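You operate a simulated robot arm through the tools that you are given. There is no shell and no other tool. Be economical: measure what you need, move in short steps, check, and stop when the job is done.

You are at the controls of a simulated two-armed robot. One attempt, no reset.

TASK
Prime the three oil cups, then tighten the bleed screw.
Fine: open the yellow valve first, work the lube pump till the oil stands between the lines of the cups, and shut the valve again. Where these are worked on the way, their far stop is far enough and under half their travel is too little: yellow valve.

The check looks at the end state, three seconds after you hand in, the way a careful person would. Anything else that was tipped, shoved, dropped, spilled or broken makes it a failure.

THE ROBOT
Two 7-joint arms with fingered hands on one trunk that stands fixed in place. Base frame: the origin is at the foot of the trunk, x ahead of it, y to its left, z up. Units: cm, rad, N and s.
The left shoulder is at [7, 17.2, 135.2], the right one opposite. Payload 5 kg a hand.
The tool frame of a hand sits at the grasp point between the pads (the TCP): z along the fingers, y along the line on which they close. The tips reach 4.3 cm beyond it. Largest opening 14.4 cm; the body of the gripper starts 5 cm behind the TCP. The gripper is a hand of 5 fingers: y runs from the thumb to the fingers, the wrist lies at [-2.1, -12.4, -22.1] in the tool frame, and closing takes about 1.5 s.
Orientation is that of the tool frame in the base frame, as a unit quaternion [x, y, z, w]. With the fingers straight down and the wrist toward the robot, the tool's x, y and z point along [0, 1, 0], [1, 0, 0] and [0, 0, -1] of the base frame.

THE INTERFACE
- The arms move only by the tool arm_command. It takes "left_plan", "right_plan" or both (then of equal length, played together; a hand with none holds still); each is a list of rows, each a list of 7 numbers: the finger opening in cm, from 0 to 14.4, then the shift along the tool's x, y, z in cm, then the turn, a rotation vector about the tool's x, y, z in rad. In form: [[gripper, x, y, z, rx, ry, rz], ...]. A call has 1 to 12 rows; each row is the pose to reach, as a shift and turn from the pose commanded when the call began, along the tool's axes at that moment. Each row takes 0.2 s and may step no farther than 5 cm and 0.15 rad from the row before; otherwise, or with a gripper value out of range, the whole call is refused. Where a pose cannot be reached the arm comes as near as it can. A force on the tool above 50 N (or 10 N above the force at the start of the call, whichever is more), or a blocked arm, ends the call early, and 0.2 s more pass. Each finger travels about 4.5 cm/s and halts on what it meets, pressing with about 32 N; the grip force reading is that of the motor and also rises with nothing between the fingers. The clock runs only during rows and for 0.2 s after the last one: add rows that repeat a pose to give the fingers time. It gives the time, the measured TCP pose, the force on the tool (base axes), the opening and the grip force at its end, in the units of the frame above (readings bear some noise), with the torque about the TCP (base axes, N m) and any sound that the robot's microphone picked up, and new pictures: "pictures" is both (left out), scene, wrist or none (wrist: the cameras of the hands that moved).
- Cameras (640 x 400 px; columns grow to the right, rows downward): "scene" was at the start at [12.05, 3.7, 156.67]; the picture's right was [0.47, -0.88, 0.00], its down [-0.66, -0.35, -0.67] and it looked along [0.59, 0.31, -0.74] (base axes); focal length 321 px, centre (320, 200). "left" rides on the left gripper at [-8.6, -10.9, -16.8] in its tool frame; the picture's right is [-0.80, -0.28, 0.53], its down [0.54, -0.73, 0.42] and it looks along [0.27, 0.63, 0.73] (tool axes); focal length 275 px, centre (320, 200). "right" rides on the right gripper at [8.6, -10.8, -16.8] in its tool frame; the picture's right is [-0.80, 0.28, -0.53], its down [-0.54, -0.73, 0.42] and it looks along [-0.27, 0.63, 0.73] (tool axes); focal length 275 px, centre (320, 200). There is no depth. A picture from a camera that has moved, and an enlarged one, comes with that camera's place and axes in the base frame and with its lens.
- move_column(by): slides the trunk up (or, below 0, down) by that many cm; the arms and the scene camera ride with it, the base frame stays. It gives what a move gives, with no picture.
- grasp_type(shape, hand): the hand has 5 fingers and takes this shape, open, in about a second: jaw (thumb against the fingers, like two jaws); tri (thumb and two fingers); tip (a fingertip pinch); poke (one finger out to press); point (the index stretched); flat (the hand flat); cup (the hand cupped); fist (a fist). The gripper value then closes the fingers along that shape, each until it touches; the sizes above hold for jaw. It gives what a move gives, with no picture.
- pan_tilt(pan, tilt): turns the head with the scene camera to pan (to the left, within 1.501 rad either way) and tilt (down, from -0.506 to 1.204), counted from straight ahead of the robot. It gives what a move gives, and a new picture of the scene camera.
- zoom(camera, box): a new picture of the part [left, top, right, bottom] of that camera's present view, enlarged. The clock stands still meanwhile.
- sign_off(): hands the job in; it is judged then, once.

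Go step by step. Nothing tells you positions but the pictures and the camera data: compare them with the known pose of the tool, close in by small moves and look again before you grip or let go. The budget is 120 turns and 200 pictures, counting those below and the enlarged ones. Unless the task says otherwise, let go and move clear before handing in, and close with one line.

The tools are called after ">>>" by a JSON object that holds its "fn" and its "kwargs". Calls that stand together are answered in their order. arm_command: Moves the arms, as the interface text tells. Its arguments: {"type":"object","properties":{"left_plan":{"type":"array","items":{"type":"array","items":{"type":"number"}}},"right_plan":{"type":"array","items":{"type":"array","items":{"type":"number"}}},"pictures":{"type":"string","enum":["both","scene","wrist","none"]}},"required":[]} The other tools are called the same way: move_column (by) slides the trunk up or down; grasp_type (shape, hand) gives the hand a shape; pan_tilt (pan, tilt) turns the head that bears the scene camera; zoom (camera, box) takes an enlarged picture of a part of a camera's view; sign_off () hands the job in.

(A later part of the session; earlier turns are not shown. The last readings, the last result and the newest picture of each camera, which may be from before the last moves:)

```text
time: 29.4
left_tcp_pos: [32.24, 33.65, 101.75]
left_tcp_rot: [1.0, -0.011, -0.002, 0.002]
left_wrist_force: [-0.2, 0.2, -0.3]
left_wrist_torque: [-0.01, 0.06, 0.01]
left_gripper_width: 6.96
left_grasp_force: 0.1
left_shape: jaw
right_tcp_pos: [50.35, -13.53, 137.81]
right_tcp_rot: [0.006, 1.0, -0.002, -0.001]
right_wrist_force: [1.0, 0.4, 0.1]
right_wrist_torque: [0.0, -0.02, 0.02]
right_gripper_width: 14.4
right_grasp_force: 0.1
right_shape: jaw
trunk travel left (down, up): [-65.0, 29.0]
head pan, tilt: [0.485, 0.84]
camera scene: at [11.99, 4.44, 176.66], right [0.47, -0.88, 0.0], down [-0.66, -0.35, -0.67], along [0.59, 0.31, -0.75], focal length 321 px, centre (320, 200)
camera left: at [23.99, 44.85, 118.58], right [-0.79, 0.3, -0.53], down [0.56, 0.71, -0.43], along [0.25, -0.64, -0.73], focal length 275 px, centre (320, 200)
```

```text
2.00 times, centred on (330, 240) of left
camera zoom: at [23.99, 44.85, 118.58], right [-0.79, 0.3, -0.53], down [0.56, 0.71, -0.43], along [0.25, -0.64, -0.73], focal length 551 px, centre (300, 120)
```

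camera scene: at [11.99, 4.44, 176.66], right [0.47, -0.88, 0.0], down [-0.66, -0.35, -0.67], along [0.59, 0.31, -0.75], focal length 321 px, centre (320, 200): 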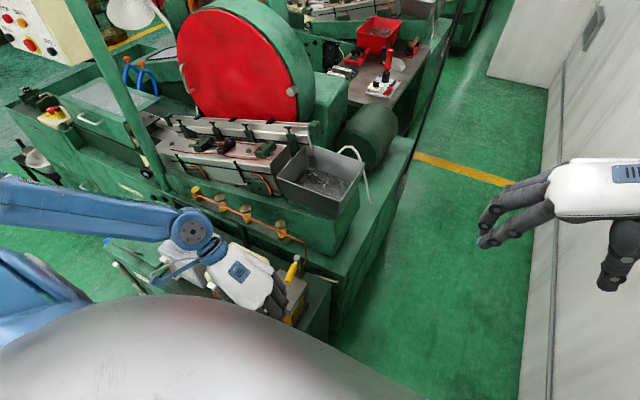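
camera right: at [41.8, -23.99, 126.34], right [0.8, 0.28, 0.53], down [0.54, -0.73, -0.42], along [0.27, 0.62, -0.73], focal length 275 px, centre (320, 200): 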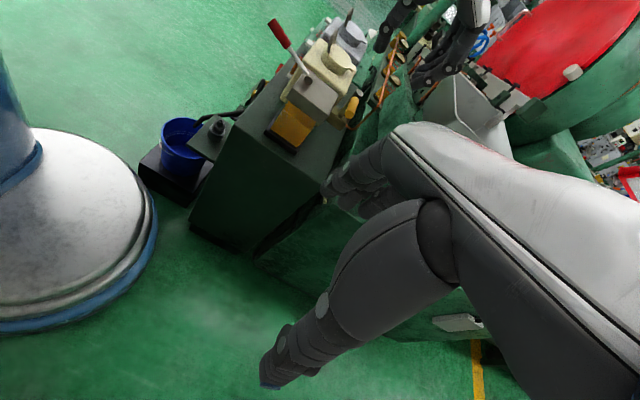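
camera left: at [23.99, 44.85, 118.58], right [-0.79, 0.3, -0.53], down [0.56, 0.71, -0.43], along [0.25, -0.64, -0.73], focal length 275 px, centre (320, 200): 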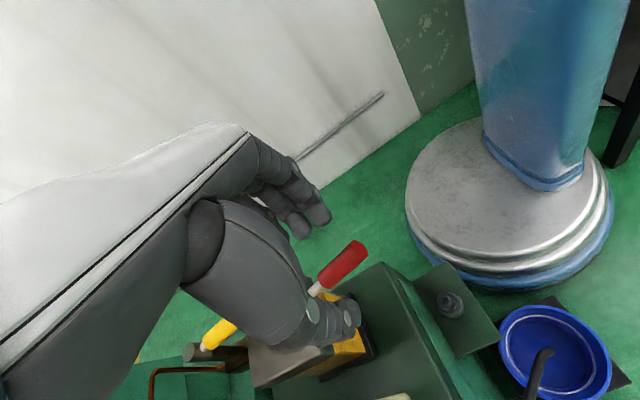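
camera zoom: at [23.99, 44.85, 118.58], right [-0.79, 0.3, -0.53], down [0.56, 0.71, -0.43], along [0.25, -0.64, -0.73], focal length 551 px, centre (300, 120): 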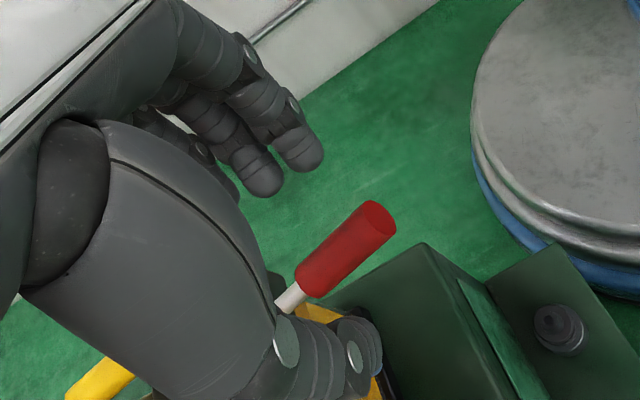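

>>> {"fn": "arm_command", "kwargs": {"left_plan": [[7, 0, 0, 2.5, 0, 0, 0], [7, 0, 0, 5, 0, 0, 0]], "pictures": "none"}}

>>> {"fn": "zoom", "kwargs": {"camera": "left", "box": [220, 140, 440, 340]}}

```text
time: 30.1
left_tcp_pos: [32.3, 33.67, 96.78]
left_tcp_rot: [1.0, -0.009, -0.002, 0.003]
left_wrist_force: [-0.2, -0.6, 0.7]
left_wrist_torque: [0.01, 0.0, 0.01]
left_gripper_width: 6.97
left_grasp_force: 0.0
left_shape: jaw
right_tcp_pos: [50.15, -13.52, 137.77]
right_tcp_rot: [0.006, 1.0, -0.004, 0.0]
right_wrist_force: [0.9, 1.2, 0.1]
right_wrist_torque: [0.0, 0.01, -0.03]
right_gripper_width: 14.39
right_grasp_force: 0.1
right_shape: jaw
trunk travel left (down, up): [-65.0, 29.0]
head pan, tilt: [0.485, 0.84]
```

```text
2.00 times, centred on (330, 240) of left
camera zoom: at [24.02, 44.85, 113.62], right [-0.79, 0.3, -0.53], down [0.56, 0.71, -0.43], along [0.25, -0.64, -0.73], focal length 551 px, centre (300, 120)
```

zoom: 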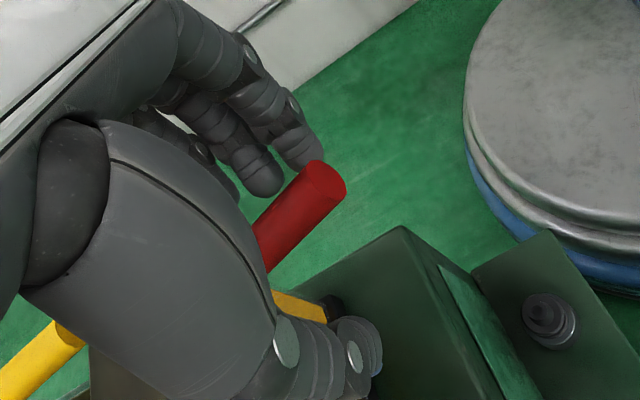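

>>> {"fn": "arm_command", "kwargs": {"left_plan": [[7, 0, 0, 1.3, 0, 0, 0], [7, 0, 0, 2.6, 0, 0, 0], [5, 0, 0, 2.6, 0, 0, 0], [3, 0, 0, 2.6, 0, 0, 0], [0, 0, 0, 2.6, 0, 0, 0], [0, 0, 0, 2.6, 0, 0, 0], [0, 0, 0, 2.6, 0, 0, 0], [0, 0, 0, 2.6, 0, 0, 0]], "pictures": "none"}}

>>> {"fn": "zoom", "kwargs": {"camera": "left", "box": [220, 140, 440, 340]}}

>>> {"fn": "zoom", "kwargs": {"camera": "scene", "box": [160, 160, 320, 300]}}

```text
time: 31.9
left_tcp_pos: [32.37, 33.6, 94.16]
left_tcp_rot: [1.0, -0.01, -0.001, 0.003]
left_wrist_force: [0.0, -2.6, -1.4]
left_wrist_torque: [-0.02, 0.03, -0.09]
left_gripper_width: 0.0
left_grasp_force: 32.4
left_shape: jaw
right_tcp_pos: [50.2, -13.48, 137.92]
right_tcp_rot: [0.006, 1.0, -0.003, 0.0]
right_wrist_force: [-0.5, -0.9, 0.5]
right_wrist_torque: [-0.03, 0.0, 0.01]
right_gripper_width: 14.42
right_grasp_force: 0.1
right_shape: jaw
trunk travel left (down, up): [-65.0, 29.0]
head pan, tilt: [0.485, 0.84]
```

```text
2.00 times, centred on (330, 240) of left
camera zoom: at [23.97, 44.82, 111.04], right [-0.79, 0.3, -0.53], down [0.56, 0.71, -0.43], along [0.25, -0.64, -0.73], focal length 551 px, centre (300, 120)
```

zoom: 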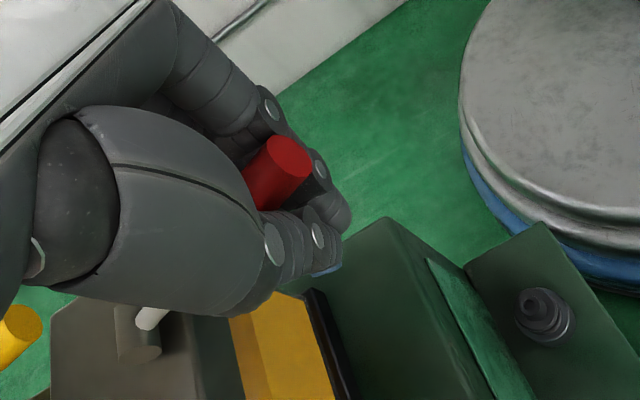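

```text
2.86 times, centred on (240, 230) of scene
camera zoom: at [11.98, 4.43, 176.66], right [0.47, -0.88, 0.0], down [-0.66, -0.35, -0.67], along [0.59, 0.31, -0.75], focal length 917 px, centre (549, 114)
```

zoom: 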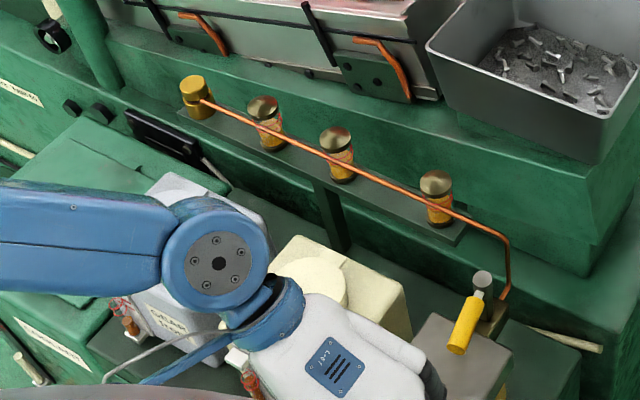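

The lever handle is caged. I'll take a close baseline of the cups' oil level before pumping.

>>> {"fn": "zoom", "kwargs": {"camera": "scene", "box": [215, 185, 285, 225]}}

>>> {"fn": "arm_command", "kwargs": {"left_plan": [[0, -0.2, 0, 1, 0, 0, 0], [0, -0.35, 0, 2, 0, 0, 0], [0, -0.5, 0, 3, 0, 0, 0]], "pictures": "wrist"}}

```text
9.14 times, centred on (250, 205) of scene
camera zoom: at [11.98, 4.43, 176.66], right [0.47, -0.88, 0.0], down [-0.66, -0.35, -0.67], along [0.59, 0.31, -0.75], focal length 2935 px, centre (960, 154)
```

zoom: 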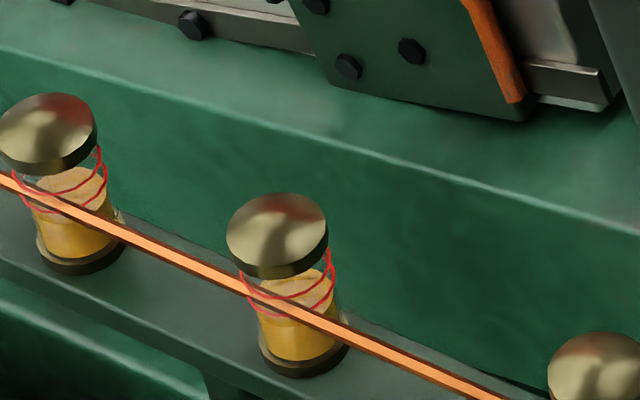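

```text
time: 32.6
left_tcp_pos: [31.67, 33.61, 91.17]
left_tcp_rot: [1.0, -0.009, -0.002, 0.002]
left_wrist_force: [0.2, 0.0, -0.5]
left_wrist_torque: [0.01, 0.0, -0.04]
left_gripper_width: 0.02
left_grasp_force: 32.1
left_shape: jaw
right_tcp_pos: [50.16, -13.53, 137.72]
right_tcp_rot: [0.004, 1.0, -0.003, 0.0]
right_wrist_force: [0.0, -0.1, 0.2]
right_wrist_torque: [0.02, 0.02, 0.0]
right_gripper_width: 14.41
right_grasp_force: 0.0
right_shape: jaw
trunk travel left (down, up): [-65.0, 29.0]
head pan, tilt: [0.485, 0.84]
camera left: at [23.46, 44.82, 108.11], right [-0.79, 0.3, -0.53], down [0.56, 0.71, -0.43], along [0.25, -0.64, -0.73], focal length 275 px, centre (320, 200)
```

left: 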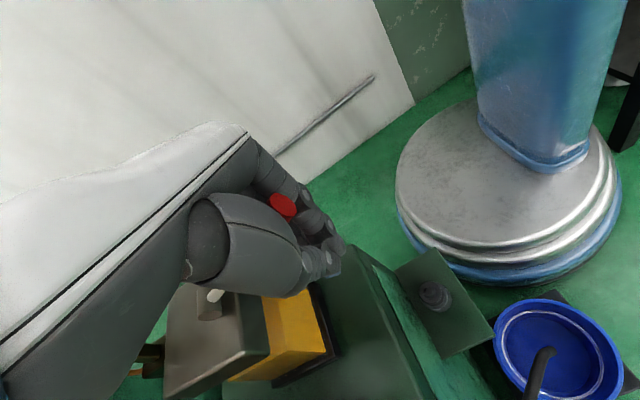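

>>> {"fn": "zoom", "kwargs": {"camera": "left", "box": [180, 160, 380, 340]}}

>>> {"fn": "zoom", "kwargs": {"camera": "scene", "box": [210, 185, 290, 235]}}

```text
2.22 times, centred on (280, 250) of left
camera zoom: at [23.46, 44.82, 108.11], right [-0.79, 0.3, -0.53], down [0.56, 0.71, -0.43], along [0.25, -0.64, -0.73], focal length 612 px, centre (409, 89)
```

zoom: 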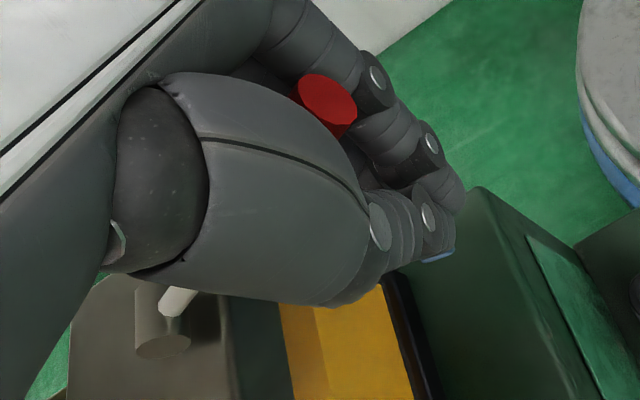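

```text
8.00 times, centred on (250, 210) of scene
camera zoom: at [11.98, 4.43, 176.66], right [0.47, -0.88, 0.0], down [-0.66, -0.35, -0.67], along [0.59, 0.31, -0.75], focal length 2568 px, centre (880, 120)
```

zoom: 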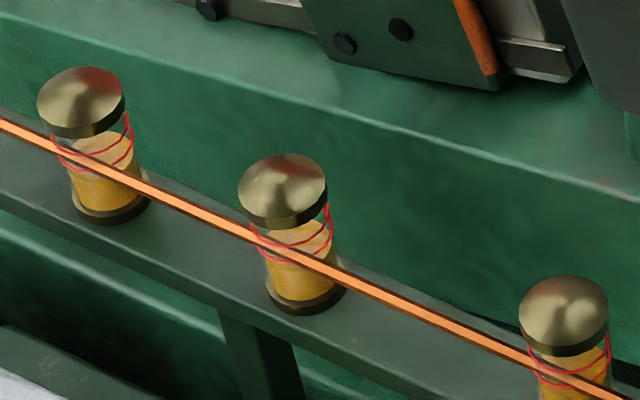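

The lever stayed put while the hand slid down it. I'll press farther until the palm loads it.

>>> {"fn": "arm_command", "kwargs": {"left_plan": [[0, 0, 0, 0.8, 0, 0, 0], [0, -0.1, 0, 1.6, 0, 0, 0], [0, -0.1, 0, 2.4, 0, 0, 0], [0, -0.1, 0, 3.2, 0, 0, 0]], "pictures": "wrist"}}

>>> {"fn": "zoom", "kwargs": {"camera": "left", "box": [180, 160, 380, 340]}}

```text
time: 33.6
left_tcp_pos: [31.41, 33.75, 88.0]
left_tcp_rot: [1.0, -0.01, -0.001, 0.003]
left_wrist_force: [-1.4, -2.0, 1.7]
left_wrist_torque: [0.14, -0.06, 0.02]
left_gripper_width: 0.02
left_grasp_force: 31.8
left_shape: jaw
right_tcp_pos: [50.29, -13.51, 137.73]
right_tcp_rot: [0.005, 1.0, -0.003, 0.001]
right_wrist_force: [-1.3, -0.5, 0.5]
right_wrist_torque: [-0.01, 0.01, 0.04]
right_gripper_width: 14.4
right_grasp_force: 0.1
right_shape: jaw
trunk travel left (down, up): [-65.0, 29.0]
head pan, tilt: [0.485, 0.84]
camera left: at [23.34, 44.88, 104.9], right [-0.79, 0.3, -0.53], down [0.56, 0.71, -0.43], along [0.25, -0.64, -0.73], focal length 275 px, centre (320, 200)
```

left: 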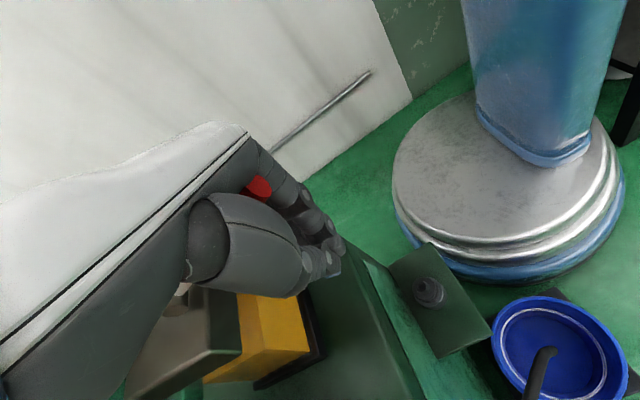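

```text
2.22 times, centred on (280, 250) of left
camera zoom: at [23.34, 44.88, 104.9], right [-0.79, 0.3, -0.53], down [0.56, 0.71, -0.43], along [0.25, -0.64, -0.73], focal length 612 px, centre (409, 89)
```

zoom: 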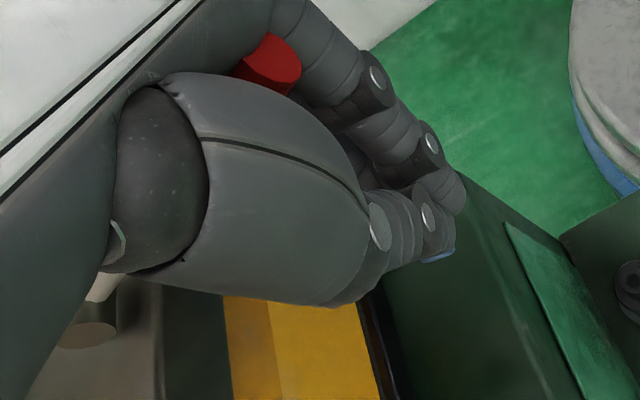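

>>> {"fn": "arm_command", "kwargs": {"left_plan": [[0, 0, 0, 0.6, 0, 0, 0], [0, 0, 0, 1.2, 0, 0, 0], [0, 0, 0, 1.8, 0, 0, 0], [0, 0, 0, 2.4, 0, 0, 0]], "pictures": "wrist"}}

>>> {"fn": "zoom", "kwargs": {"camera": "left", "box": [180, 160, 380, 340]}}

```text
time: 34.6
left_tcp_pos: [31.5, 33.65, 85.81]
left_tcp_rot: [1.0, -0.009, -0.002, 0.003]
left_wrist_force: [-2.7, -2.3, 3.0]
left_wrist_torque: [0.17, -0.15, -0.01]
left_gripper_width: 0.0
left_grasp_force: 32.0
left_shape: jaw
right_tcp_pos: [50.23, -13.41, 137.88]
right_tcp_rot: [0.005, 1.0, -0.001, -0.001]
right_wrist_force: [0.2, -0.4, 0.7]
right_wrist_torque: [0.03, 0.0, 0.01]
right_gripper_width: 14.39
right_grasp_force: 0.1
right_shape: jaw
trunk travel left (down, up): [-65.0, 29.0]
head pan, tilt: [0.485, 0.84]
camera left: at [23.27, 44.86, 102.49], right [-0.79, 0.3, -0.53], down [0.56, 0.71, -0.43], along [0.25, -0.64, -0.73], focal length 275 px, centre (320, 200)
```

left: 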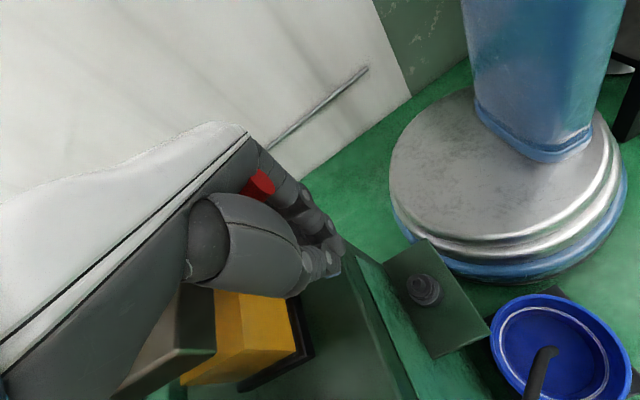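

```text
2.22 times, centred on (280, 250) of left
camera zoom: at [23.27, 44.86, 102.49], right [-0.79, 0.3, -0.53], down [0.56, 0.71, -0.43], along [0.25, -0.64, -0.73], focal length 612 px, centre (409, 89)
```

zoom: 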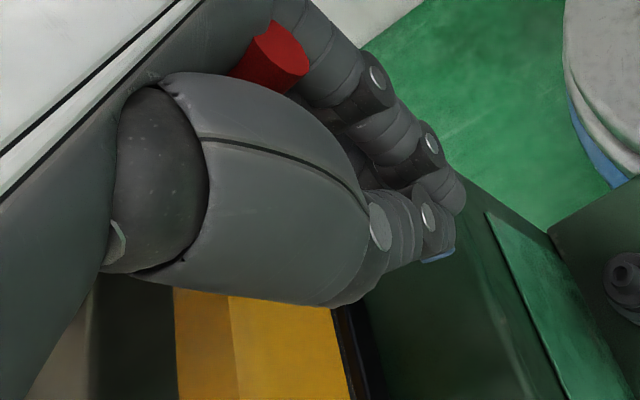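

The lever now follows down with only about 3 N. I'll continue toward its lower stop.

>>> {"fn": "arm_command", "kwargs": {"left_plan": [[0, -0.1, 0, 0.8, 0, 0, 0], [0, -0.2, 0, 1.6, 0, 0, 0], [0, -0.2, 0, 2.4, 0, 0, 0], [0, -0.2, 0, 3.2, 0, 0, 0], [0, -0.2, 0, 4, 0, 0, 0]], "pictures": "wrist"}}

>>> {"fn": "zoom", "kwargs": {"camera": "left", "box": [180, 160, 380, 340]}}

>>> {"fn": "zoom", "kwargs": {"camera": "scene", "box": [210, 185, 290, 235]}}

```text
time: 35.9
left_tcp_pos: [31.49, 33.35, 82.16]
left_tcp_rot: [1.0, -0.011, 0.003, 0.005]
left_wrist_force: [-8.7, -0.2, 19.7]
left_wrist_torque: [-0.18, -2.12, 0.0]
left_gripper_width: 0.01
left_grasp_force: 32.0
left_shape: jaw
right_tcp_pos: [50.11, -13.44, 137.87]
right_tcp_rot: [0.005, 1.0, -0.002, 0.001]
right_wrist_force: [0.8, 0.1, -0.7]
right_wrist_torque: [0.02, 0.06, -0.02]
right_gripper_width: 14.41
right_grasp_force: 0.0
right_shape: jaw
trunk travel left (down, up): [-65.0, 29.0]
head pan, tilt: [0.485, 0.84]
stopped in row 5 (left hand): the force on the tool passed its limit at 53 N (the readings are from after the stop); the commanded pose is now the measured one
camera left: at [23.23, 44.67, 98.87], right [-0.79, 0.3, -0.54], down [0.56, 0.71, -0.43], along [0.26, -0.64, -0.72], focal length 275 px, centre (320, 200)
```

left: 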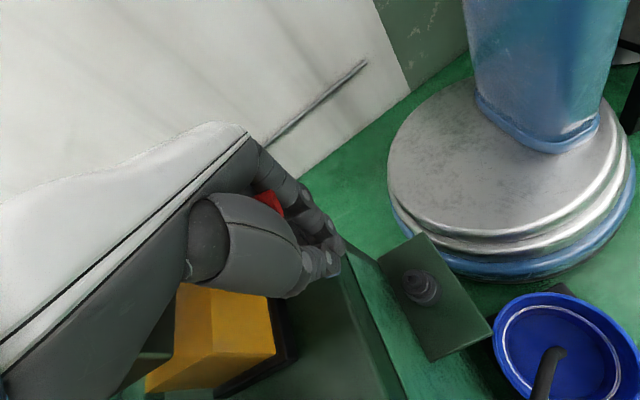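

```text
2.22 times, centred on (280, 250) of left
camera zoom: at [23.23, 44.67, 98.87], right [-0.79, 0.3, -0.54], down [0.56, 0.71, -0.43], along [0.26, -0.64, -0.72], focal length 612 px, centre (409, 89)
```

zoom: 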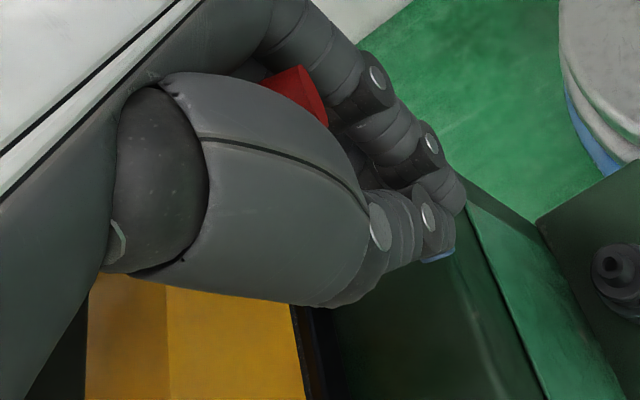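

```text
8.00 times, centred on (250, 210) of scene
camera zoom: at [11.86, 4.33, 176.72], right [0.47, -0.88, 0.0], down [-0.66, -0.35, -0.67], along [0.59, 0.31, -0.75], focal length 2568 px, centre (880, 120)
```

zoom: 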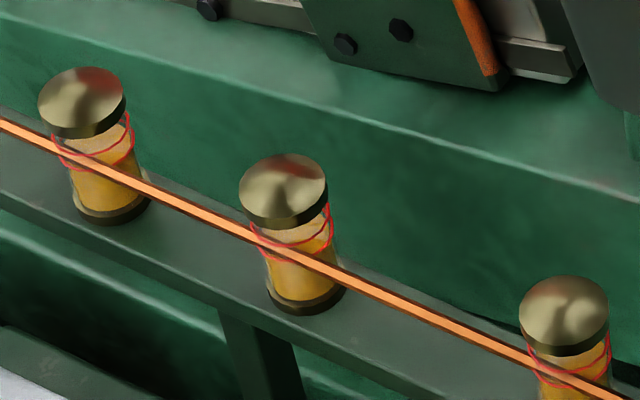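

The oil rose visibly with this stroke, so the pump works. For a level side view of the cups I'll lower the right hand, off to the right, so its camera looks along the row.

>>> {"fn": "arm_command", "kwargs": {"right_plan": [[14.4, 0.4, 0, 3.7, 0, 0, 0], [14.4, 0.8, 0, 7.4, 0, 0, 0], [14.4, 1.2, 0, 11.1, 0, 0, 0], [14.4, 1.6, 0, 14.8, 0, 0, 0], [14.4, 2, 0, 18.5, 0, 0, 0], [14.4, 2.4, 0, 22.2, 0, 0, 0], [14.4, 2.8, 0, 25.9, 0, 0, 0], [14.4, 3.2, 0, 29.6, 0, 0, 0], [14.4, 3.6, 0, 33.3, 0, 0, 0], [14.4, 4, 0, 37, 0, 0, 0], [14.4, 4.4, 0, 40.7, 0, 0, 0], [14.4, 4.8, 0, 44.4, 0, 0, 0]], "pictures": "wrist"}}

```text
time: 36.4
left_tcp_pos: [31.54, 33.13, 82.15]
left_tcp_rot: [1.0, -0.015, 0.001, 0.012]
left_wrist_force: [-10.5, -0.2, 23.2]
left_wrist_torque: [-0.06, -2.56, -0.09]
left_gripper_width: 0.0
left_grasp_force: 32.0
left_shape: jaw
right_tcp_pos: [49.81, -12.42, 133.9]
right_tcp_rot: [0.002, 1.0, -0.001, 0.0]
right_wrist_force: [0.0, -0.1, 0.0]
right_wrist_torque: [0.01, -0.04, -0.01]
right_gripper_width: 14.37
right_grasp_force: 0.1
right_shape: jaw
trunk travel left (down, up): [-65.0, 29.0]
head pan, tilt: [0.485, 0.84]
stopped in row 2 (left hand): the force on the tool passed its limit at 58 N (the readings are from after the stop); the commanded pose is now the measured one
camera right: at [40.99, -22.96, 150.56], right [0.8, 0.28, 0.53], down [0.54, -0.73, -0.42], along [0.27, 0.62, -0.73], focal length 275 px, centre (320, 200)
```

right: 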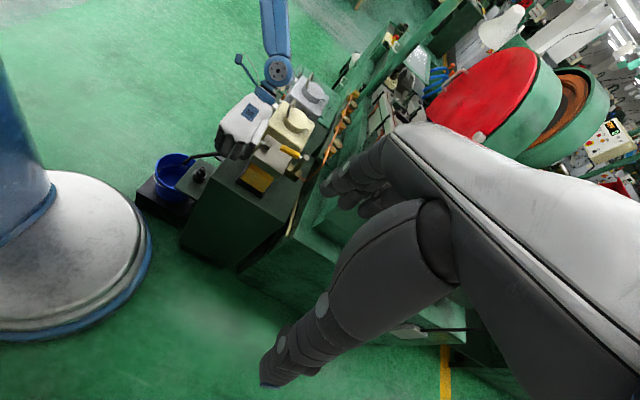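

The left hand is still pressing on the stop, so I'll ease it up a little and then lower the right hand.

>>> {"fn": "arm_command", "kwargs": {"left_plan": [[0, 0, 0, -0.6, 0, 0, 0], [0, 0, 0, -1.0, 0, 0, 0]], "pictures": "none"}}

>>> {"fn": "arm_command", "kwargs": {"right_plan": [[14.4, 0.4, 0, 3.7, 0, 0, 0], [14.4, 0.8, 0, 7.4, 0, 0, 0], [14.4, 1.2, 0, 11.1, 0, 0, 0], [14.4, 1.6, 0, 14.8, 0, 0, 0], [14.4, 2, 0, 18.5, 0, 0, 0], [14.4, 2.4, 0, 22.2, 0, 0, 0], [14.4, 2.8, 0, 25.9, 0, 0, 0], [14.4, 3.2, 0, 29.6, 0, 0, 0], [14.4, 3.6, 0, 33.3, 0, 0, 0], [14.4, 4, 0, 37, 0, 0, 0], [14.4, 4.4, 0, 40.7, 0, 0, 0]], "pictures": "wrist"}}

```text
time: 37.0
left_tcp_pos: [31.7, 33.19, 82.94]
left_tcp_rot: [1.0, -0.015, 0.001, 0.013]
left_wrist_force: [-10.7, -7.3, 8.1]
left_wrist_torque: [0.59, -1.29, -0.46]
left_gripper_width: 0.0
left_grasp_force: 31.8
left_shape: jaw
right_tcp_pos: [49.94, -12.33, 133.55]
right_tcp_rot: [0.002, 1.0, -0.003, -0.001]
right_wrist_force: [0.8, -0.9, 0.1]
right_wrist_torque: [0.01, 0.04, -0.01]
right_gripper_width: 14.39
right_grasp_force: 0.1
right_shape: jaw
trunk travel left (down, up): [-65.0, 29.0]
head pan, tilt: [0.485, 0.84]
```

```text
time: 37.7
left_tcp_pos: [31.58, 34.09, 82.76]
left_tcp_rot: [0.999, -0.013, 0.008, 0.029]
left_wrist_force: [6.0, -40.5, 9.8]
left_wrist_torque: [2.92, -0.1, -1.69]
left_gripper_width: 0.0
left_grasp_force: 32.4
left_shape: jaw
right_tcp_pos: [48.18, -7.79, 125.2]
right_tcp_rot: [-0.01, 1.0, 0.01, 0.0]
right_wrist_force: [-6.1, -12.6, 3.3]
right_wrist_torque: [1.32, -0.71, -0.35]
right_gripper_width: 14.39
right_grasp_force: 0.1
right_shape: jaw
trunk travel left (down, up): [-65.0, 29.0]
head pan, tilt: [0.485, 0.84]
stopped in row 3 (left hand): the force on the tool passed its limit at 56 N (the readings are from after the stop); the commanded pose is now the measured one
camera right: at [39.7, -18.98, 141.68], right [0.79, 0.29, 0.54], down [0.56, -0.7, -0.44], along [0.25, 0.65, -0.72], focal length 275 px, centre (320, 200)
```

right: 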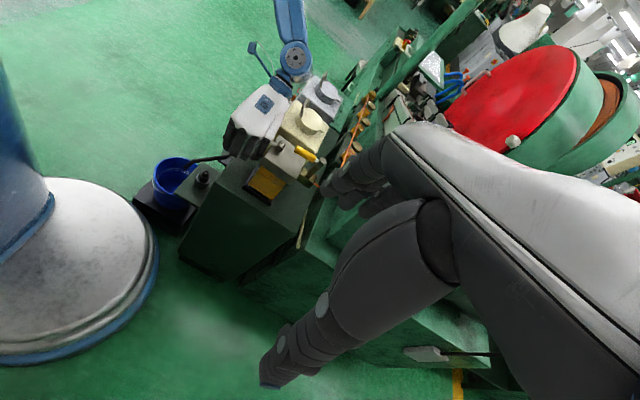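

Something disturbed the left hand sideways while the right arm lowered. I'll look before doing more.

>>> {"fn": "pan_tilt", "kwargs": {"pan": 0.2, "tilt": 0.9}}

>>> {"fn": "zoom", "kwargs": {"camera": "right", "box": [200, 20, 400, 200]}}

>>> {"fn": "zoom", "kwargs": {"camera": "left", "box": [0, 0, 640, 400]}}

```text
time: 38.5
left_tcp_pos: [31.46, 33.05, 83.1]
left_tcp_rot: [0.999, -0.032, 0.005, 0.022]
left_wrist_force: [-2.1, -1.8, 2.6]
left_wrist_torque: [0.1, -0.09, 0.0]
left_gripper_width: 0.0
left_grasp_force: 31.6
left_shape: jaw
right_tcp_pos: [47.71, -6.06, 125.46]
right_tcp_rot: [-0.054, 0.993, 0.082, -0.066]
right_wrist_force: [-0.6, -0.1, -0.4]
right_wrist_torque: [0.05, 0.04, 0.03]
right_gripper_width: 14.4
right_grasp_force: 0.2
right_shape: jaw
trunk travel left (down, up): [-65.0, 29.0]
head pan, tilt: [0.201, 0.901]
camera scene: at [20.12, 13.94, 176.32], right [0.41, -0.91, 0.04], down [-0.71, -0.35, -0.61], along [0.57, 0.22, -0.79], focal length 321 px, centre (320, 200)
```

scene: 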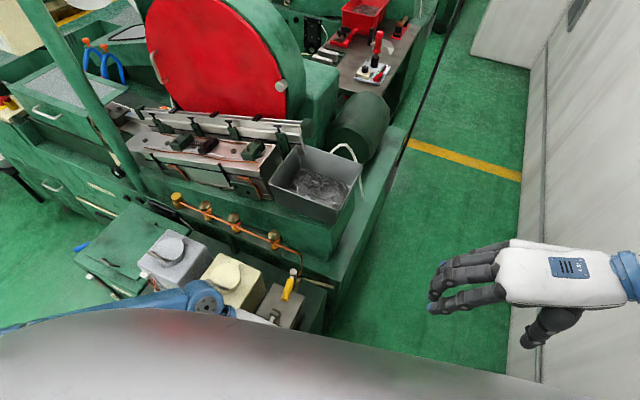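

```text
2.22 times, centred on (300, 110) of right
camera zoom: at [42.48, -20.19, 140.96], right [0.83, 0.29, 0.47], down [0.55, -0.58, -0.6], along [0.1, 0.76, -0.64], focal length 612 px, centre (364, 400)
```

zoom: 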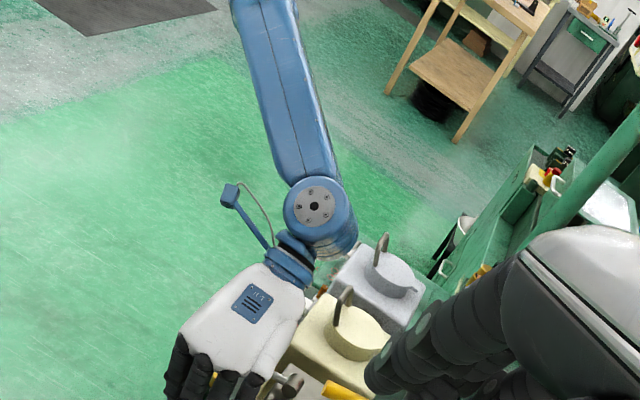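

```text
1.00 times, centred on (320, 200) of left (not enlarged: the box is as wide or as high as the picture)
camera zoom: at [23.49, 45.22, 99.34], right [-0.77, 0.31, -0.56], down [0.59, 0.67, -0.45], along [0.24, -0.67, -0.7], focal length 275 px, centre (320, 200)
```

zoom: 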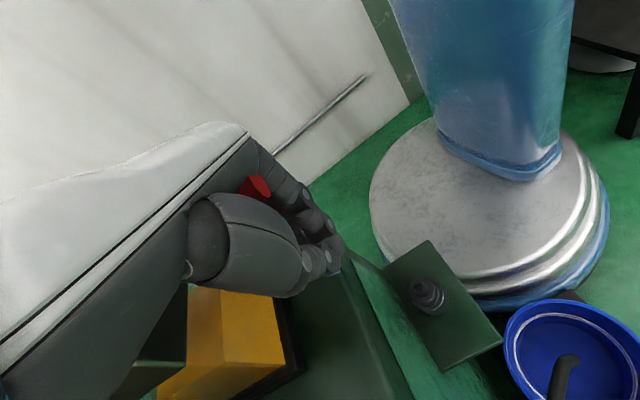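

The upper body leaned, but forces are back to nearly zero. I'll check the cup levels from the scene camera's present position.

>>> {"fn": "zoom", "kwargs": {"camera": "scene", "box": [222, 205, 246, 233]}}

>>> {"fn": "zoom", "kwargs": {"camera": "scene", "box": [262, 222, 290, 250]}}

>>> {"fn": "zoom", "kwargs": {"camera": "scene", "box": [190, 190, 222, 222]}}

```text
14.29 times, centred on (234, 219) of scene
camera zoom: at [20.12, 13.94, 176.32], right [0.41, -0.91, 0.04], down [-0.71, -0.35, -0.61], along [0.57, 0.22, -0.79], focal length 4585 px, centre (1549, -71)
```

zoom: 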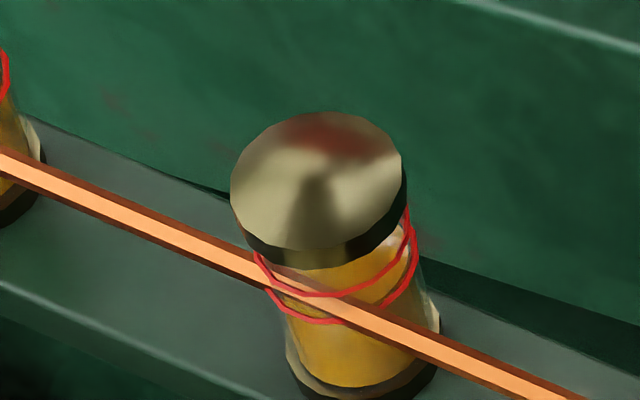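

```text
14.29 times, centred on (276, 236) of scene
camera zoom: at [20.12, 13.94, 176.32], right [0.41, -0.91, 0.04], down [-0.71, -0.35, -0.61], along [0.57, 0.22, -0.79], focal length 4585 px, centre (949, -314)
```

zoom: 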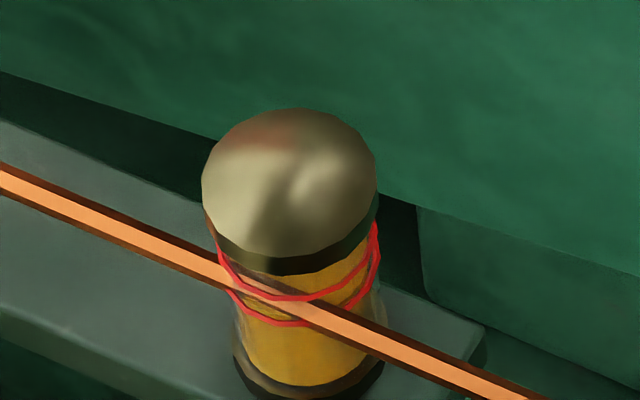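

```text
12.50 times, centred on (206, 206) of scene
camera zoom: at [20.12, 13.94, 176.32], right [0.41, -0.91, 0.04], down [-0.71, -0.35, -0.61], along [0.57, 0.22, -0.79], focal length 4012 px, centre (1745, 125)
```

zoom: 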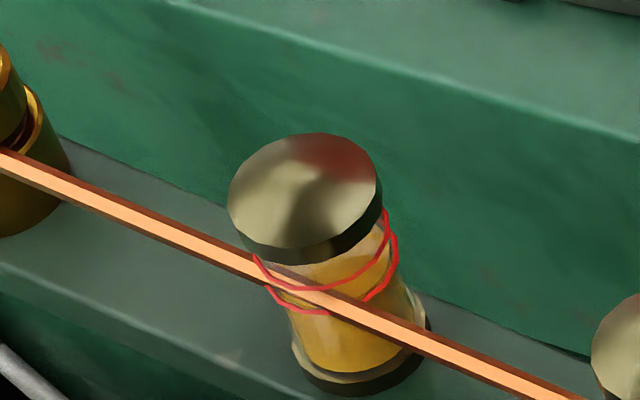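

The oil now looks to be near the lines, and I need a true side view before any more strokes. I'll release the lever and lift the left hand clear so nothing disturbs it.

>>> {"fn": "arm_command", "kwargs": {"left_plan": [[4, 0, 0, 0, 0, 0, 0], [7, 0, 0, 0, 0, 0, 0], [8, 0, 0, 0, 0, 0, 0], [8, 0, 0, 0, 0, 0, 0], [8, 0, 0, -2, 0, 0, 0], [8, 0, 0, -5, 0, 0, 0], [8, 0, 0, -9, 0, 0, 0], [8, 0, 0, -13, 0, 0, 0], [8, 0, 0, -17, 0, 0, 0], [8, 0, 0, -21, 0, 0, 0]], "pictures": "both"}}

```text
time: 38.8
left_tcp_pos: [29.51, 30.86, 81.68]
left_tcp_rot: [0.992, -0.121, 0.0, -0.034]
left_wrist_force: [11.8, 325.4, 8.8]
left_wrist_torque: [-25.86, 0.89, -1.84]
left_gripper_width: 5.15
left_grasp_force: 0.1
left_shape: jaw
right_tcp_pos: [55.09, -16.03, 133.3]
right_tcp_rot: [-0.014, 0.998, 0.051, 0.017]
right_wrist_force: [10.5, 5.3, 13.9]
right_wrist_torque: [-0.59, 0.61, 0.24]
right_gripper_width: 14.37
right_grasp_force: 0.0
right_shape: jaw
trunk travel left (down, up): [-65.0, 29.0]
head pan, tilt: [0.201, 0.901]
stopped in row 1 (left hand): the arm was blocked; the commanded pose is now the measured one
camera scene: at [22.3, 16.29, 176.62], right [0.46, -0.88, 0.05], down [-0.69, -0.4, -0.6], along [0.55, 0.25, -0.8], focal length 321 px, centre (320, 200)
camera left: at [23.83, 42.41, 99.35], right [-0.7, 0.5, -0.51], down [0.71, 0.6, -0.38], along [0.11, -0.62, -0.78], focal length 275 px, centre (320, 200)
```

scene: 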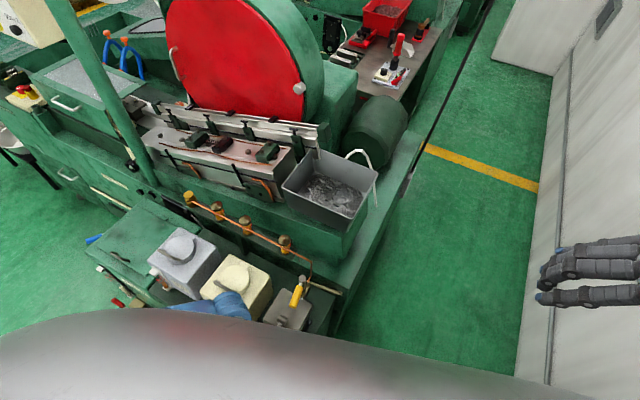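
left: 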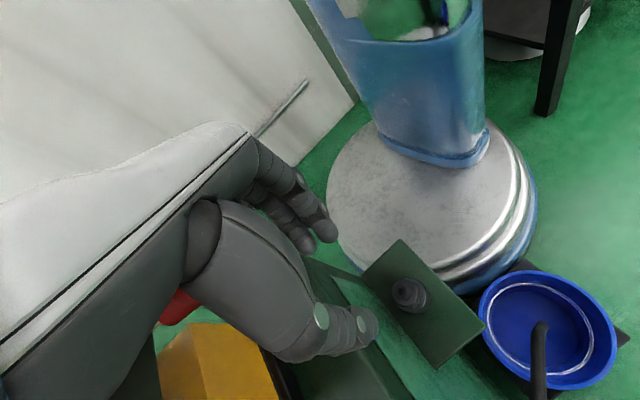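

The left hand got jammed against the lever, though its commanded pose has now been reset to where it is. I'll check how it settles with a null move.

>>> {"fn": "arm_command", "kwargs": {"left_plan": [[8, 0, 0, 0, 0, 0, 0]], "pictures": "wrist"}}

```text
time: 39.1
left_tcp_pos: [25.06, 15.73, 82.81]
left_tcp_rot: [0.954, -0.293, 0.008, -0.064]
left_wrist_force: [13.9, 10.3, 1.6]
left_wrist_torque: [-0.92, 1.01, 0.51]
left_gripper_width: 7.92
left_grasp_force: 0.0
left_shape: jaw
right_tcp_pos: [28.64, -40.32, 128.17]
right_tcp_rot: [0.196, 0.959, 0.012, -0.203]
right_wrist_force: [46.1, 28.8, 10.9]
right_wrist_torque: [-2.29, 2.9, 2.63]
right_gripper_width: 14.33
right_grasp_force: 0.1
right_shape: jaw
trunk travel left (down, up): [-65.0, 29.0]
head pan, tilt: [0.201, 0.901]
stopped in row 1 (left hand): the arm was blocked; the commanded pose is now the measured one
camera left: at [23.19, 27.6, 101.04], right [-0.47, 0.74, -0.48], down [0.88, 0.34, -0.34], along [-0.09, -0.58, -0.81], focal length 275 px, centre (320, 200)
```

left: 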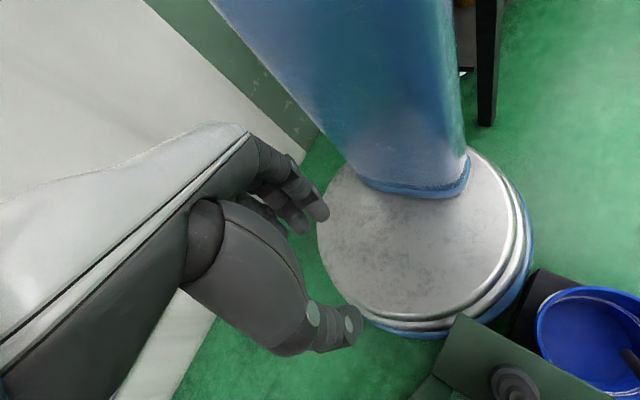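

>>> {"fn": "pan_tilt", "kwargs": {"pan": 0.485, "tilt": 0.84}}

```text
time: 39.9
left_tcp_pos: [25.32, 18.57, 81.93]
left_tcp_rot: [0.953, -0.299, 0.005, -0.043]
left_wrist_force: [4.0, -3.5, 1.7]
left_wrist_torque: [0.19, 0.36, 0.11]
left_gripper_width: 8.02
left_grasp_force: 0.0
left_shape: jaw
right_tcp_pos: [30.61, -34.95, 132.03]
right_tcp_rot: [0.179, 0.982, 0.055, -0.005]
right_wrist_force: [-1.2, -12.3, -1.9]
right_wrist_torque: [0.86, 0.22, -0.35]
right_gripper_width: 14.37
right_grasp_force: 0.0
right_shape: jaw
trunk travel left (down, up): [-65.0, 29.0]
head pan, tilt: [0.485, 0.84]
camera scene: at [10.43, 14.46, 176.82], right [0.33, -0.94, 0.06], down [-0.72, -0.29, -0.63], along [0.61, 0.17, -0.77], focal length 321 px, centre (320, 200)
```

scene: 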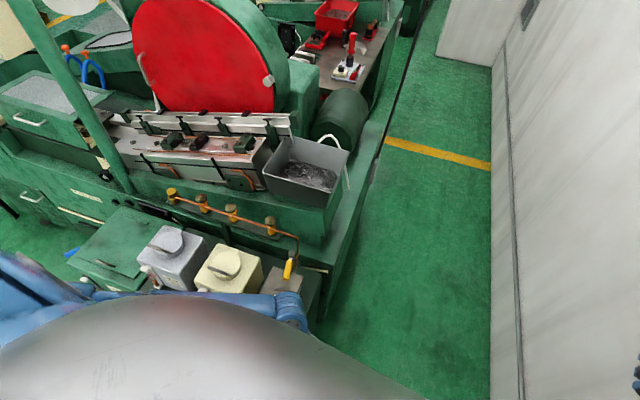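

The upper body is being pushed by the folded left arm. I'll move the left hand up and out, away from the trunk.

>>> {"fn": "arm_command", "kwargs": {"left_plan": [[8, 0, 0, -2, 0, 0, 0], [8, 0, 0, -4, 0, 0, 0], [8, 0, 0, -6, 0, 0, 0], [8, 0, 0, -8, 0, 0, 0], [8, 0, 0, -10, 0, 0, 0], [8, 0, 0, -12, 0, 0, 0]], "pictures": "both"}}

```text
time: 40.3
left_tcp_pos: [25.47, 21.65, 83.97]
left_tcp_rot: [0.981, -0.173, 0.015, -0.082]
left_wrist_force: [-10.0, 0.4, -6.4]
left_wrist_torque: [0.15, -0.67, -0.31]
left_gripper_width: 7.99
left_grasp_force: 0.0
left_shape: jaw
right_tcp_pos: [41.7, -32.99, 130.95]
right_tcp_rot: [0.133, 0.988, 0.07, -0.031]
right_wrist_force: [-6.5, -7.6, 3.4]
right_wrist_torque: [0.93, -0.75, -0.58]
right_gripper_width: 14.36
right_grasp_force: 0.0
right_shape: jaw
trunk travel left (down, up): [-65.0, 29.0]
head pan, tilt: [0.485, 0.84]
stopped in row 1 (right hand): the arm was blocked; the commanded pose is now the measured one
camera scene: at [1.54, 17.51, 176.76], right [0.37, -0.93, 0.08], down [-0.68, -0.33, -0.66], along [0.64, 0.19, -0.75], focal length 321 px, centre (320, 200)
camera left: at [20.21, 32.15, 102.27], right [-0.62, 0.62, -0.48], down [0.78, 0.55, -0.3], along [0.08, -0.56, -0.83], focal length 275 px, centre (320, 200)
```

scene: 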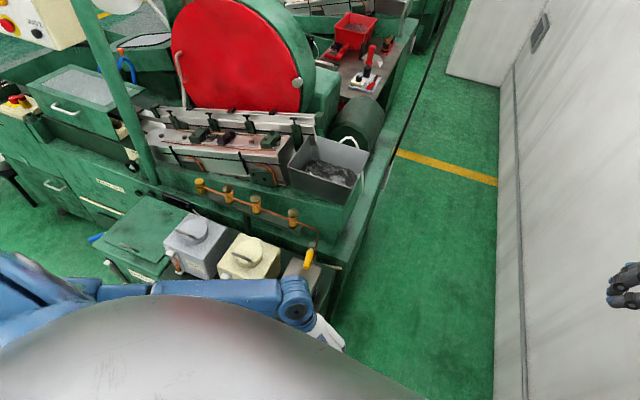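
left: 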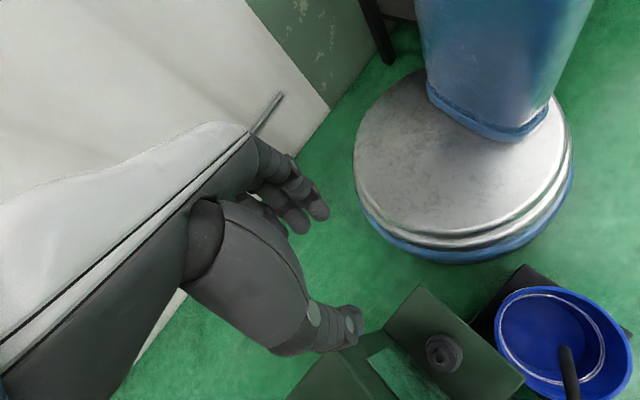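

The trunk is swaying after the release, so I'll let it settle before anything else.

>>> {"fn": "grasp_type", "kwargs": {"shape": "jaw", "hand": "left"}}

>>> {"fn": "grasp_type", "kwargs": {"shape": "jaw", "hand": "right"}}

>>> {"fn": "pan_tilt", "kwargs": {"pan": 0.485, "tilt": 0.84}}

```text
time: 41.2
left_tcp_pos: [28.89, 19.71, 83.34]
left_tcp_rot: [0.978, -0.194, 0.005, -0.08]
left_wrist_force: [1.2, -0.6, -0.4]
left_wrist_torque: [0.05, 0.11, 0.02]
left_gripper_width: 14.38
left_grasp_force: 0.1
left_shape: jaw
right_tcp_pos: [43.64, -35.61, 129.62]
right_tcp_rot: [0.156, 0.984, 0.068, -0.048]
right_wrist_force: [-0.4, -1.7, 0.0]
right_wrist_torque: [0.1, 0.01, -0.02]
right_gripper_width: 14.41
right_grasp_force: 0.1
right_shape: jaw
trunk travel left (down, up): [-65.0, 29.0]
head pan, tilt: [0.485, 0.84]
```

```text
time: 42.1
left_tcp_pos: [28.47, 19.87, 83.77]
left_tcp_rot: [0.979, -0.188, 0.007, -0.079]
left_wrist_force: [-0.9, -0.3, -0.1]
left_wrist_torque: [-0.02, -0.02, 0.01]
left_gripper_width: 14.35
left_grasp_force: 0.0
left_shape: jaw
right_tcp_pos: [43.81, -35.3, 130.29]
right_tcp_rot: [0.151, 0.985, 0.068, -0.044]
right_wrist_force: [1.2, 0.7, 0.6]
right_wrist_torque: [-0.01, 0.04, 0.02]
right_gripper_width: 14.38
right_grasp_force: 0.0
right_shape: jaw
trunk travel left (down, up): [-65.0, 29.0]
head pan, tilt: [0.485, 0.84]
```

```text
time: 42.7
left_tcp_pos: [28.49, 19.93, 83.79]
left_tcp_rot: [0.978, -0.19, 0.007, -0.08]
left_wrist_force: [-0.6, 0.3, 0.8]
left_wrist_torque: [-0.01, -0.01, 0.01]
left_gripper_width: 14.38
left_grasp_force: 0.1
left_shape: jaw
right_tcp_pos: [43.81, -35.3, 130.08]
right_tcp_rot: [0.151, 0.985, 0.069, -0.045]
right_wrist_force: [0.6, 0.5, 0.4]
right_wrist_torque: [-0.01, 0.0, 0.01]
right_gripper_width: 14.38
right_grasp_force: 0.0
right_shape: jaw
trunk travel left (down, up): [-65.0, 29.0]
head pan, tilt: [0.485, 0.84]
camera scene: at [7.24, 17.37, 176.88], right [0.34, -0.94, 0.07], down [-0.7, -0.31, -0.64], along [0.62, 0.17, -0.76], focal length 321 px, centre (320, 200)
```

scene: 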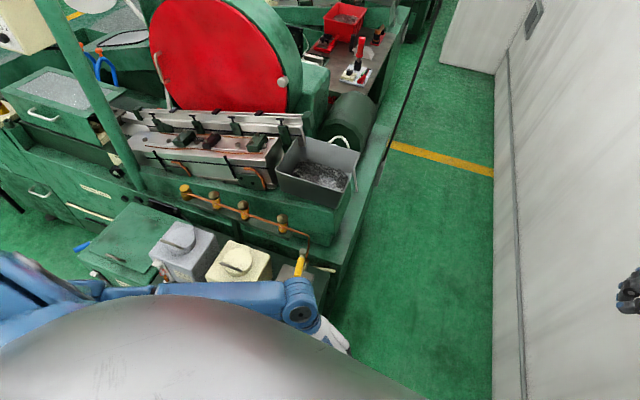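

It has settled but leans, probably because the folded arm is pressing on the body. I'll raise the left hand.

>>> {"fn": "arm_command", "kwargs": {"left_plan": [[8, 0, 0, -1, 0, 0, 0], [8, 0, 0, -2.5, 0, 0, 0], [8, 0, 0, -4, 0, 0, 0], [8, 0, 0, -6, 0, 0, 0], [8, 0, 0, -8, 0, 0, 0], [8, 0, 0, -10, 0, 0, 0], [8, 0, 0, -12, 0, 0, 0], [8, 0, 0, -14, 0, 0, 0]], "pictures": "both"}}

```text
time: 43.0
left_tcp_pos: [32.26, 16.56, 84.91]
left_tcp_rot: [0.987, -0.109, 0.0, -0.12]
left_wrist_force: [-1.8, -10.3, -7.8]
left_wrist_torque: [1.12, -0.03, -0.26]
left_gripper_width: 11.54
left_grasp_force: 0.1
left_shape: jaw
right_tcp_pos: [55.78, -38.45, 126.49]
right_tcp_rot: [0.087, 0.989, 0.108, -0.058]
right_wrist_force: [29.1, -40.2, -3.5]
right_wrist_torque: [3.59, 2.41, -0.7]
right_gripper_width: 14.4
right_grasp_force: 0.0
right_shape: jaw
trunk travel left (down, up): [-65.0, 29.0]
head pan, tilt: [0.485, 0.84]
stopped in row 1 (left hand): the arm was blocked; the commanded pose is now the measured one
camera scene: at [6.3, 13.17, 176.93], right [0.36, -0.93, 0.05], down [-0.7, -0.3, -0.65], along [0.62, 0.19, -0.76], focal length 321 px, centre (320, 200)
camera left: at [25.87, 24.75, 104.02], right [-0.7, 0.57, -0.43], down [0.69, 0.67, -0.25], along [0.15, -0.48, -0.87], focal length 275 px, centre (320, 200)
```

scene: 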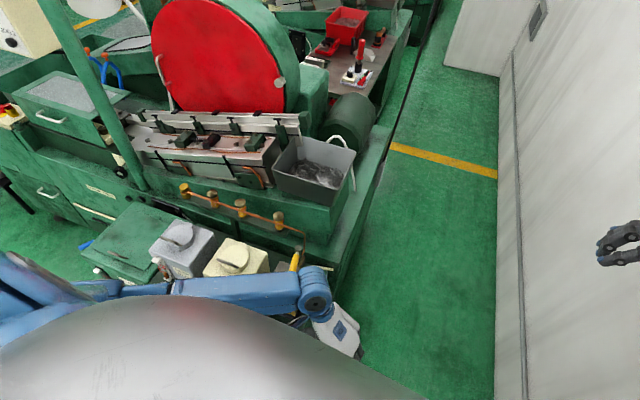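
left: 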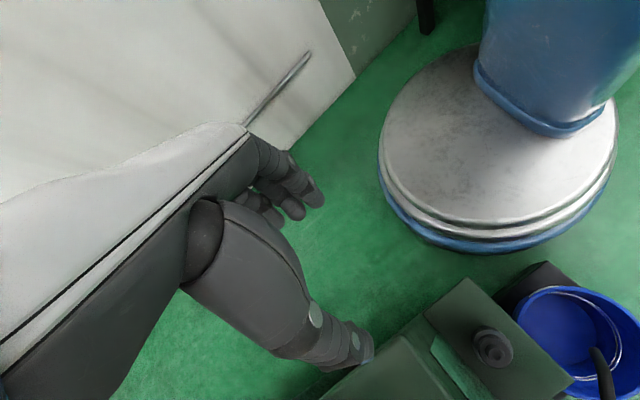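

>>> {"fn": "zoom", "kwargs": {"camera": "right", "box": [0, 0, 640, 400]}}

>>> {"fn": "zoom", "kwargs": {"camera": "scene", "box": [120, 220, 380, 380]}}

```text
1.00 times, centred on (320, 200) of right (not enlarged: the box is as wide or as high as the picture)
camera zoom: at [46.89, -51.09, 141.66], right [0.88, 0.03, 0.47], down [0.36, -0.69, -0.63], along [0.31, 0.72, -0.62], focal length 275 px, centre (320, 200)
```

zoom: 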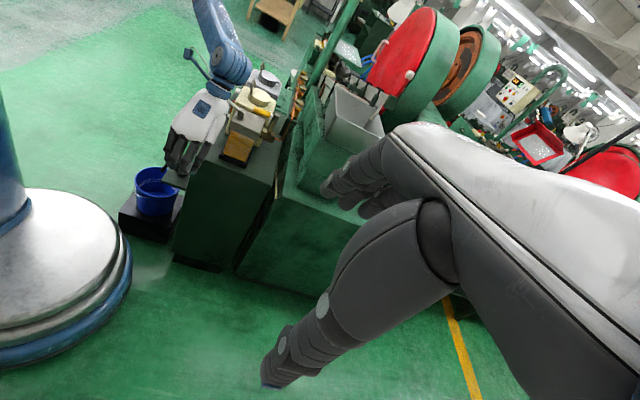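

```text
2.46 times, centred on (250, 300) of scene
camera zoom: at [6.3, 13.17, 176.93], right [0.36, -0.93, 0.05], down [-0.7, -0.3, -0.65], along [0.62, 0.19, -0.76], focal length 790 px, centre (492, -46)
```

zoom: 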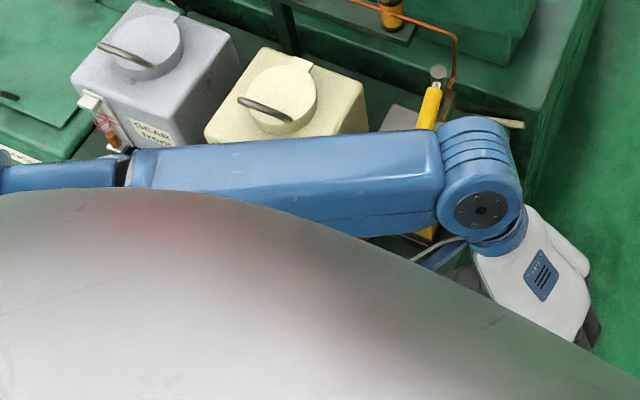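

I'll raise the whole trunk, which lifts the arm straight up out of whatever it is wedged against.

>>> {"fn": "move_column", "kwargs": {"by": 5}}

>>> {"fn": "pan_tilt", "kwargs": {"pan": 0.485, "tilt": 0.84}}

```text
time: 43.3
left_tcp_pos: [36.81, 15.57, 84.53]
left_tcp_rot: [0.987, -0.06, -0.014, -0.147]
left_wrist_force: [-5.7, 2.8, -7.2]
left_wrist_torque: [-0.15, -0.29, -0.1]
left_gripper_width: 8.62
left_grasp_force: 0.1
left_shape: jaw
right_tcp_pos: [65.44, -38.03, 122.17]
right_tcp_rot: [0.013, 0.989, 0.13, -0.065]
right_wrist_force: [3.6, 0.6, -7.3]
right_wrist_torque: [0.11, 0.59, 0.05]
right_gripper_width: 14.34
right_grasp_force: 0.1
right_shape: jaw
trunk travel left (down, up): [-65.0, 29.0]
head pan, tilt: [0.485, 0.84]
stopped: the arm was blocked; the commanded pose is now the measured one
```

```text
time: 43.9
left_tcp_pos: [37.45, 20.48, 84.52]
left_tcp_rot: [0.991, -0.039, -0.01, -0.128]
left_wrist_force: [-1.0, -2.4, 0.1]
left_wrist_torque: [0.26, -0.06, -0.04]
left_gripper_width: 8.02
left_grasp_force: 0.1
left_shape: jaw
right_tcp_pos: [69.0, -28.62, 124.08]
right_tcp_rot: [-0.017, 0.99, 0.122, -0.067]
right_wrist_force: [-10.3, -5.3, 4.6]
right_wrist_torque: [0.34, -1.1, -0.56]
right_gripper_width: 14.37
right_grasp_force: 0.1
right_shape: jaw
trunk travel left (down, up): [-65.0, 29.0]
head pan, tilt: [0.485, 0.84]
camera scene: at [13.74, 11.34, 176.36], right [0.53, -0.85, 0.03], down [-0.63, -0.42, -0.66], along [0.57, 0.33, -0.75], focal length 321 px, centre (320, 200)
```

scene: 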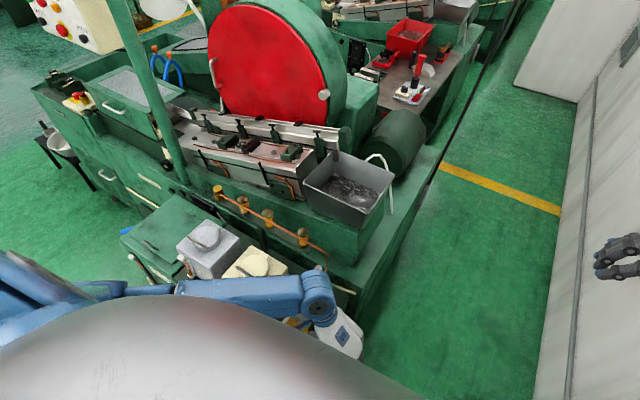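

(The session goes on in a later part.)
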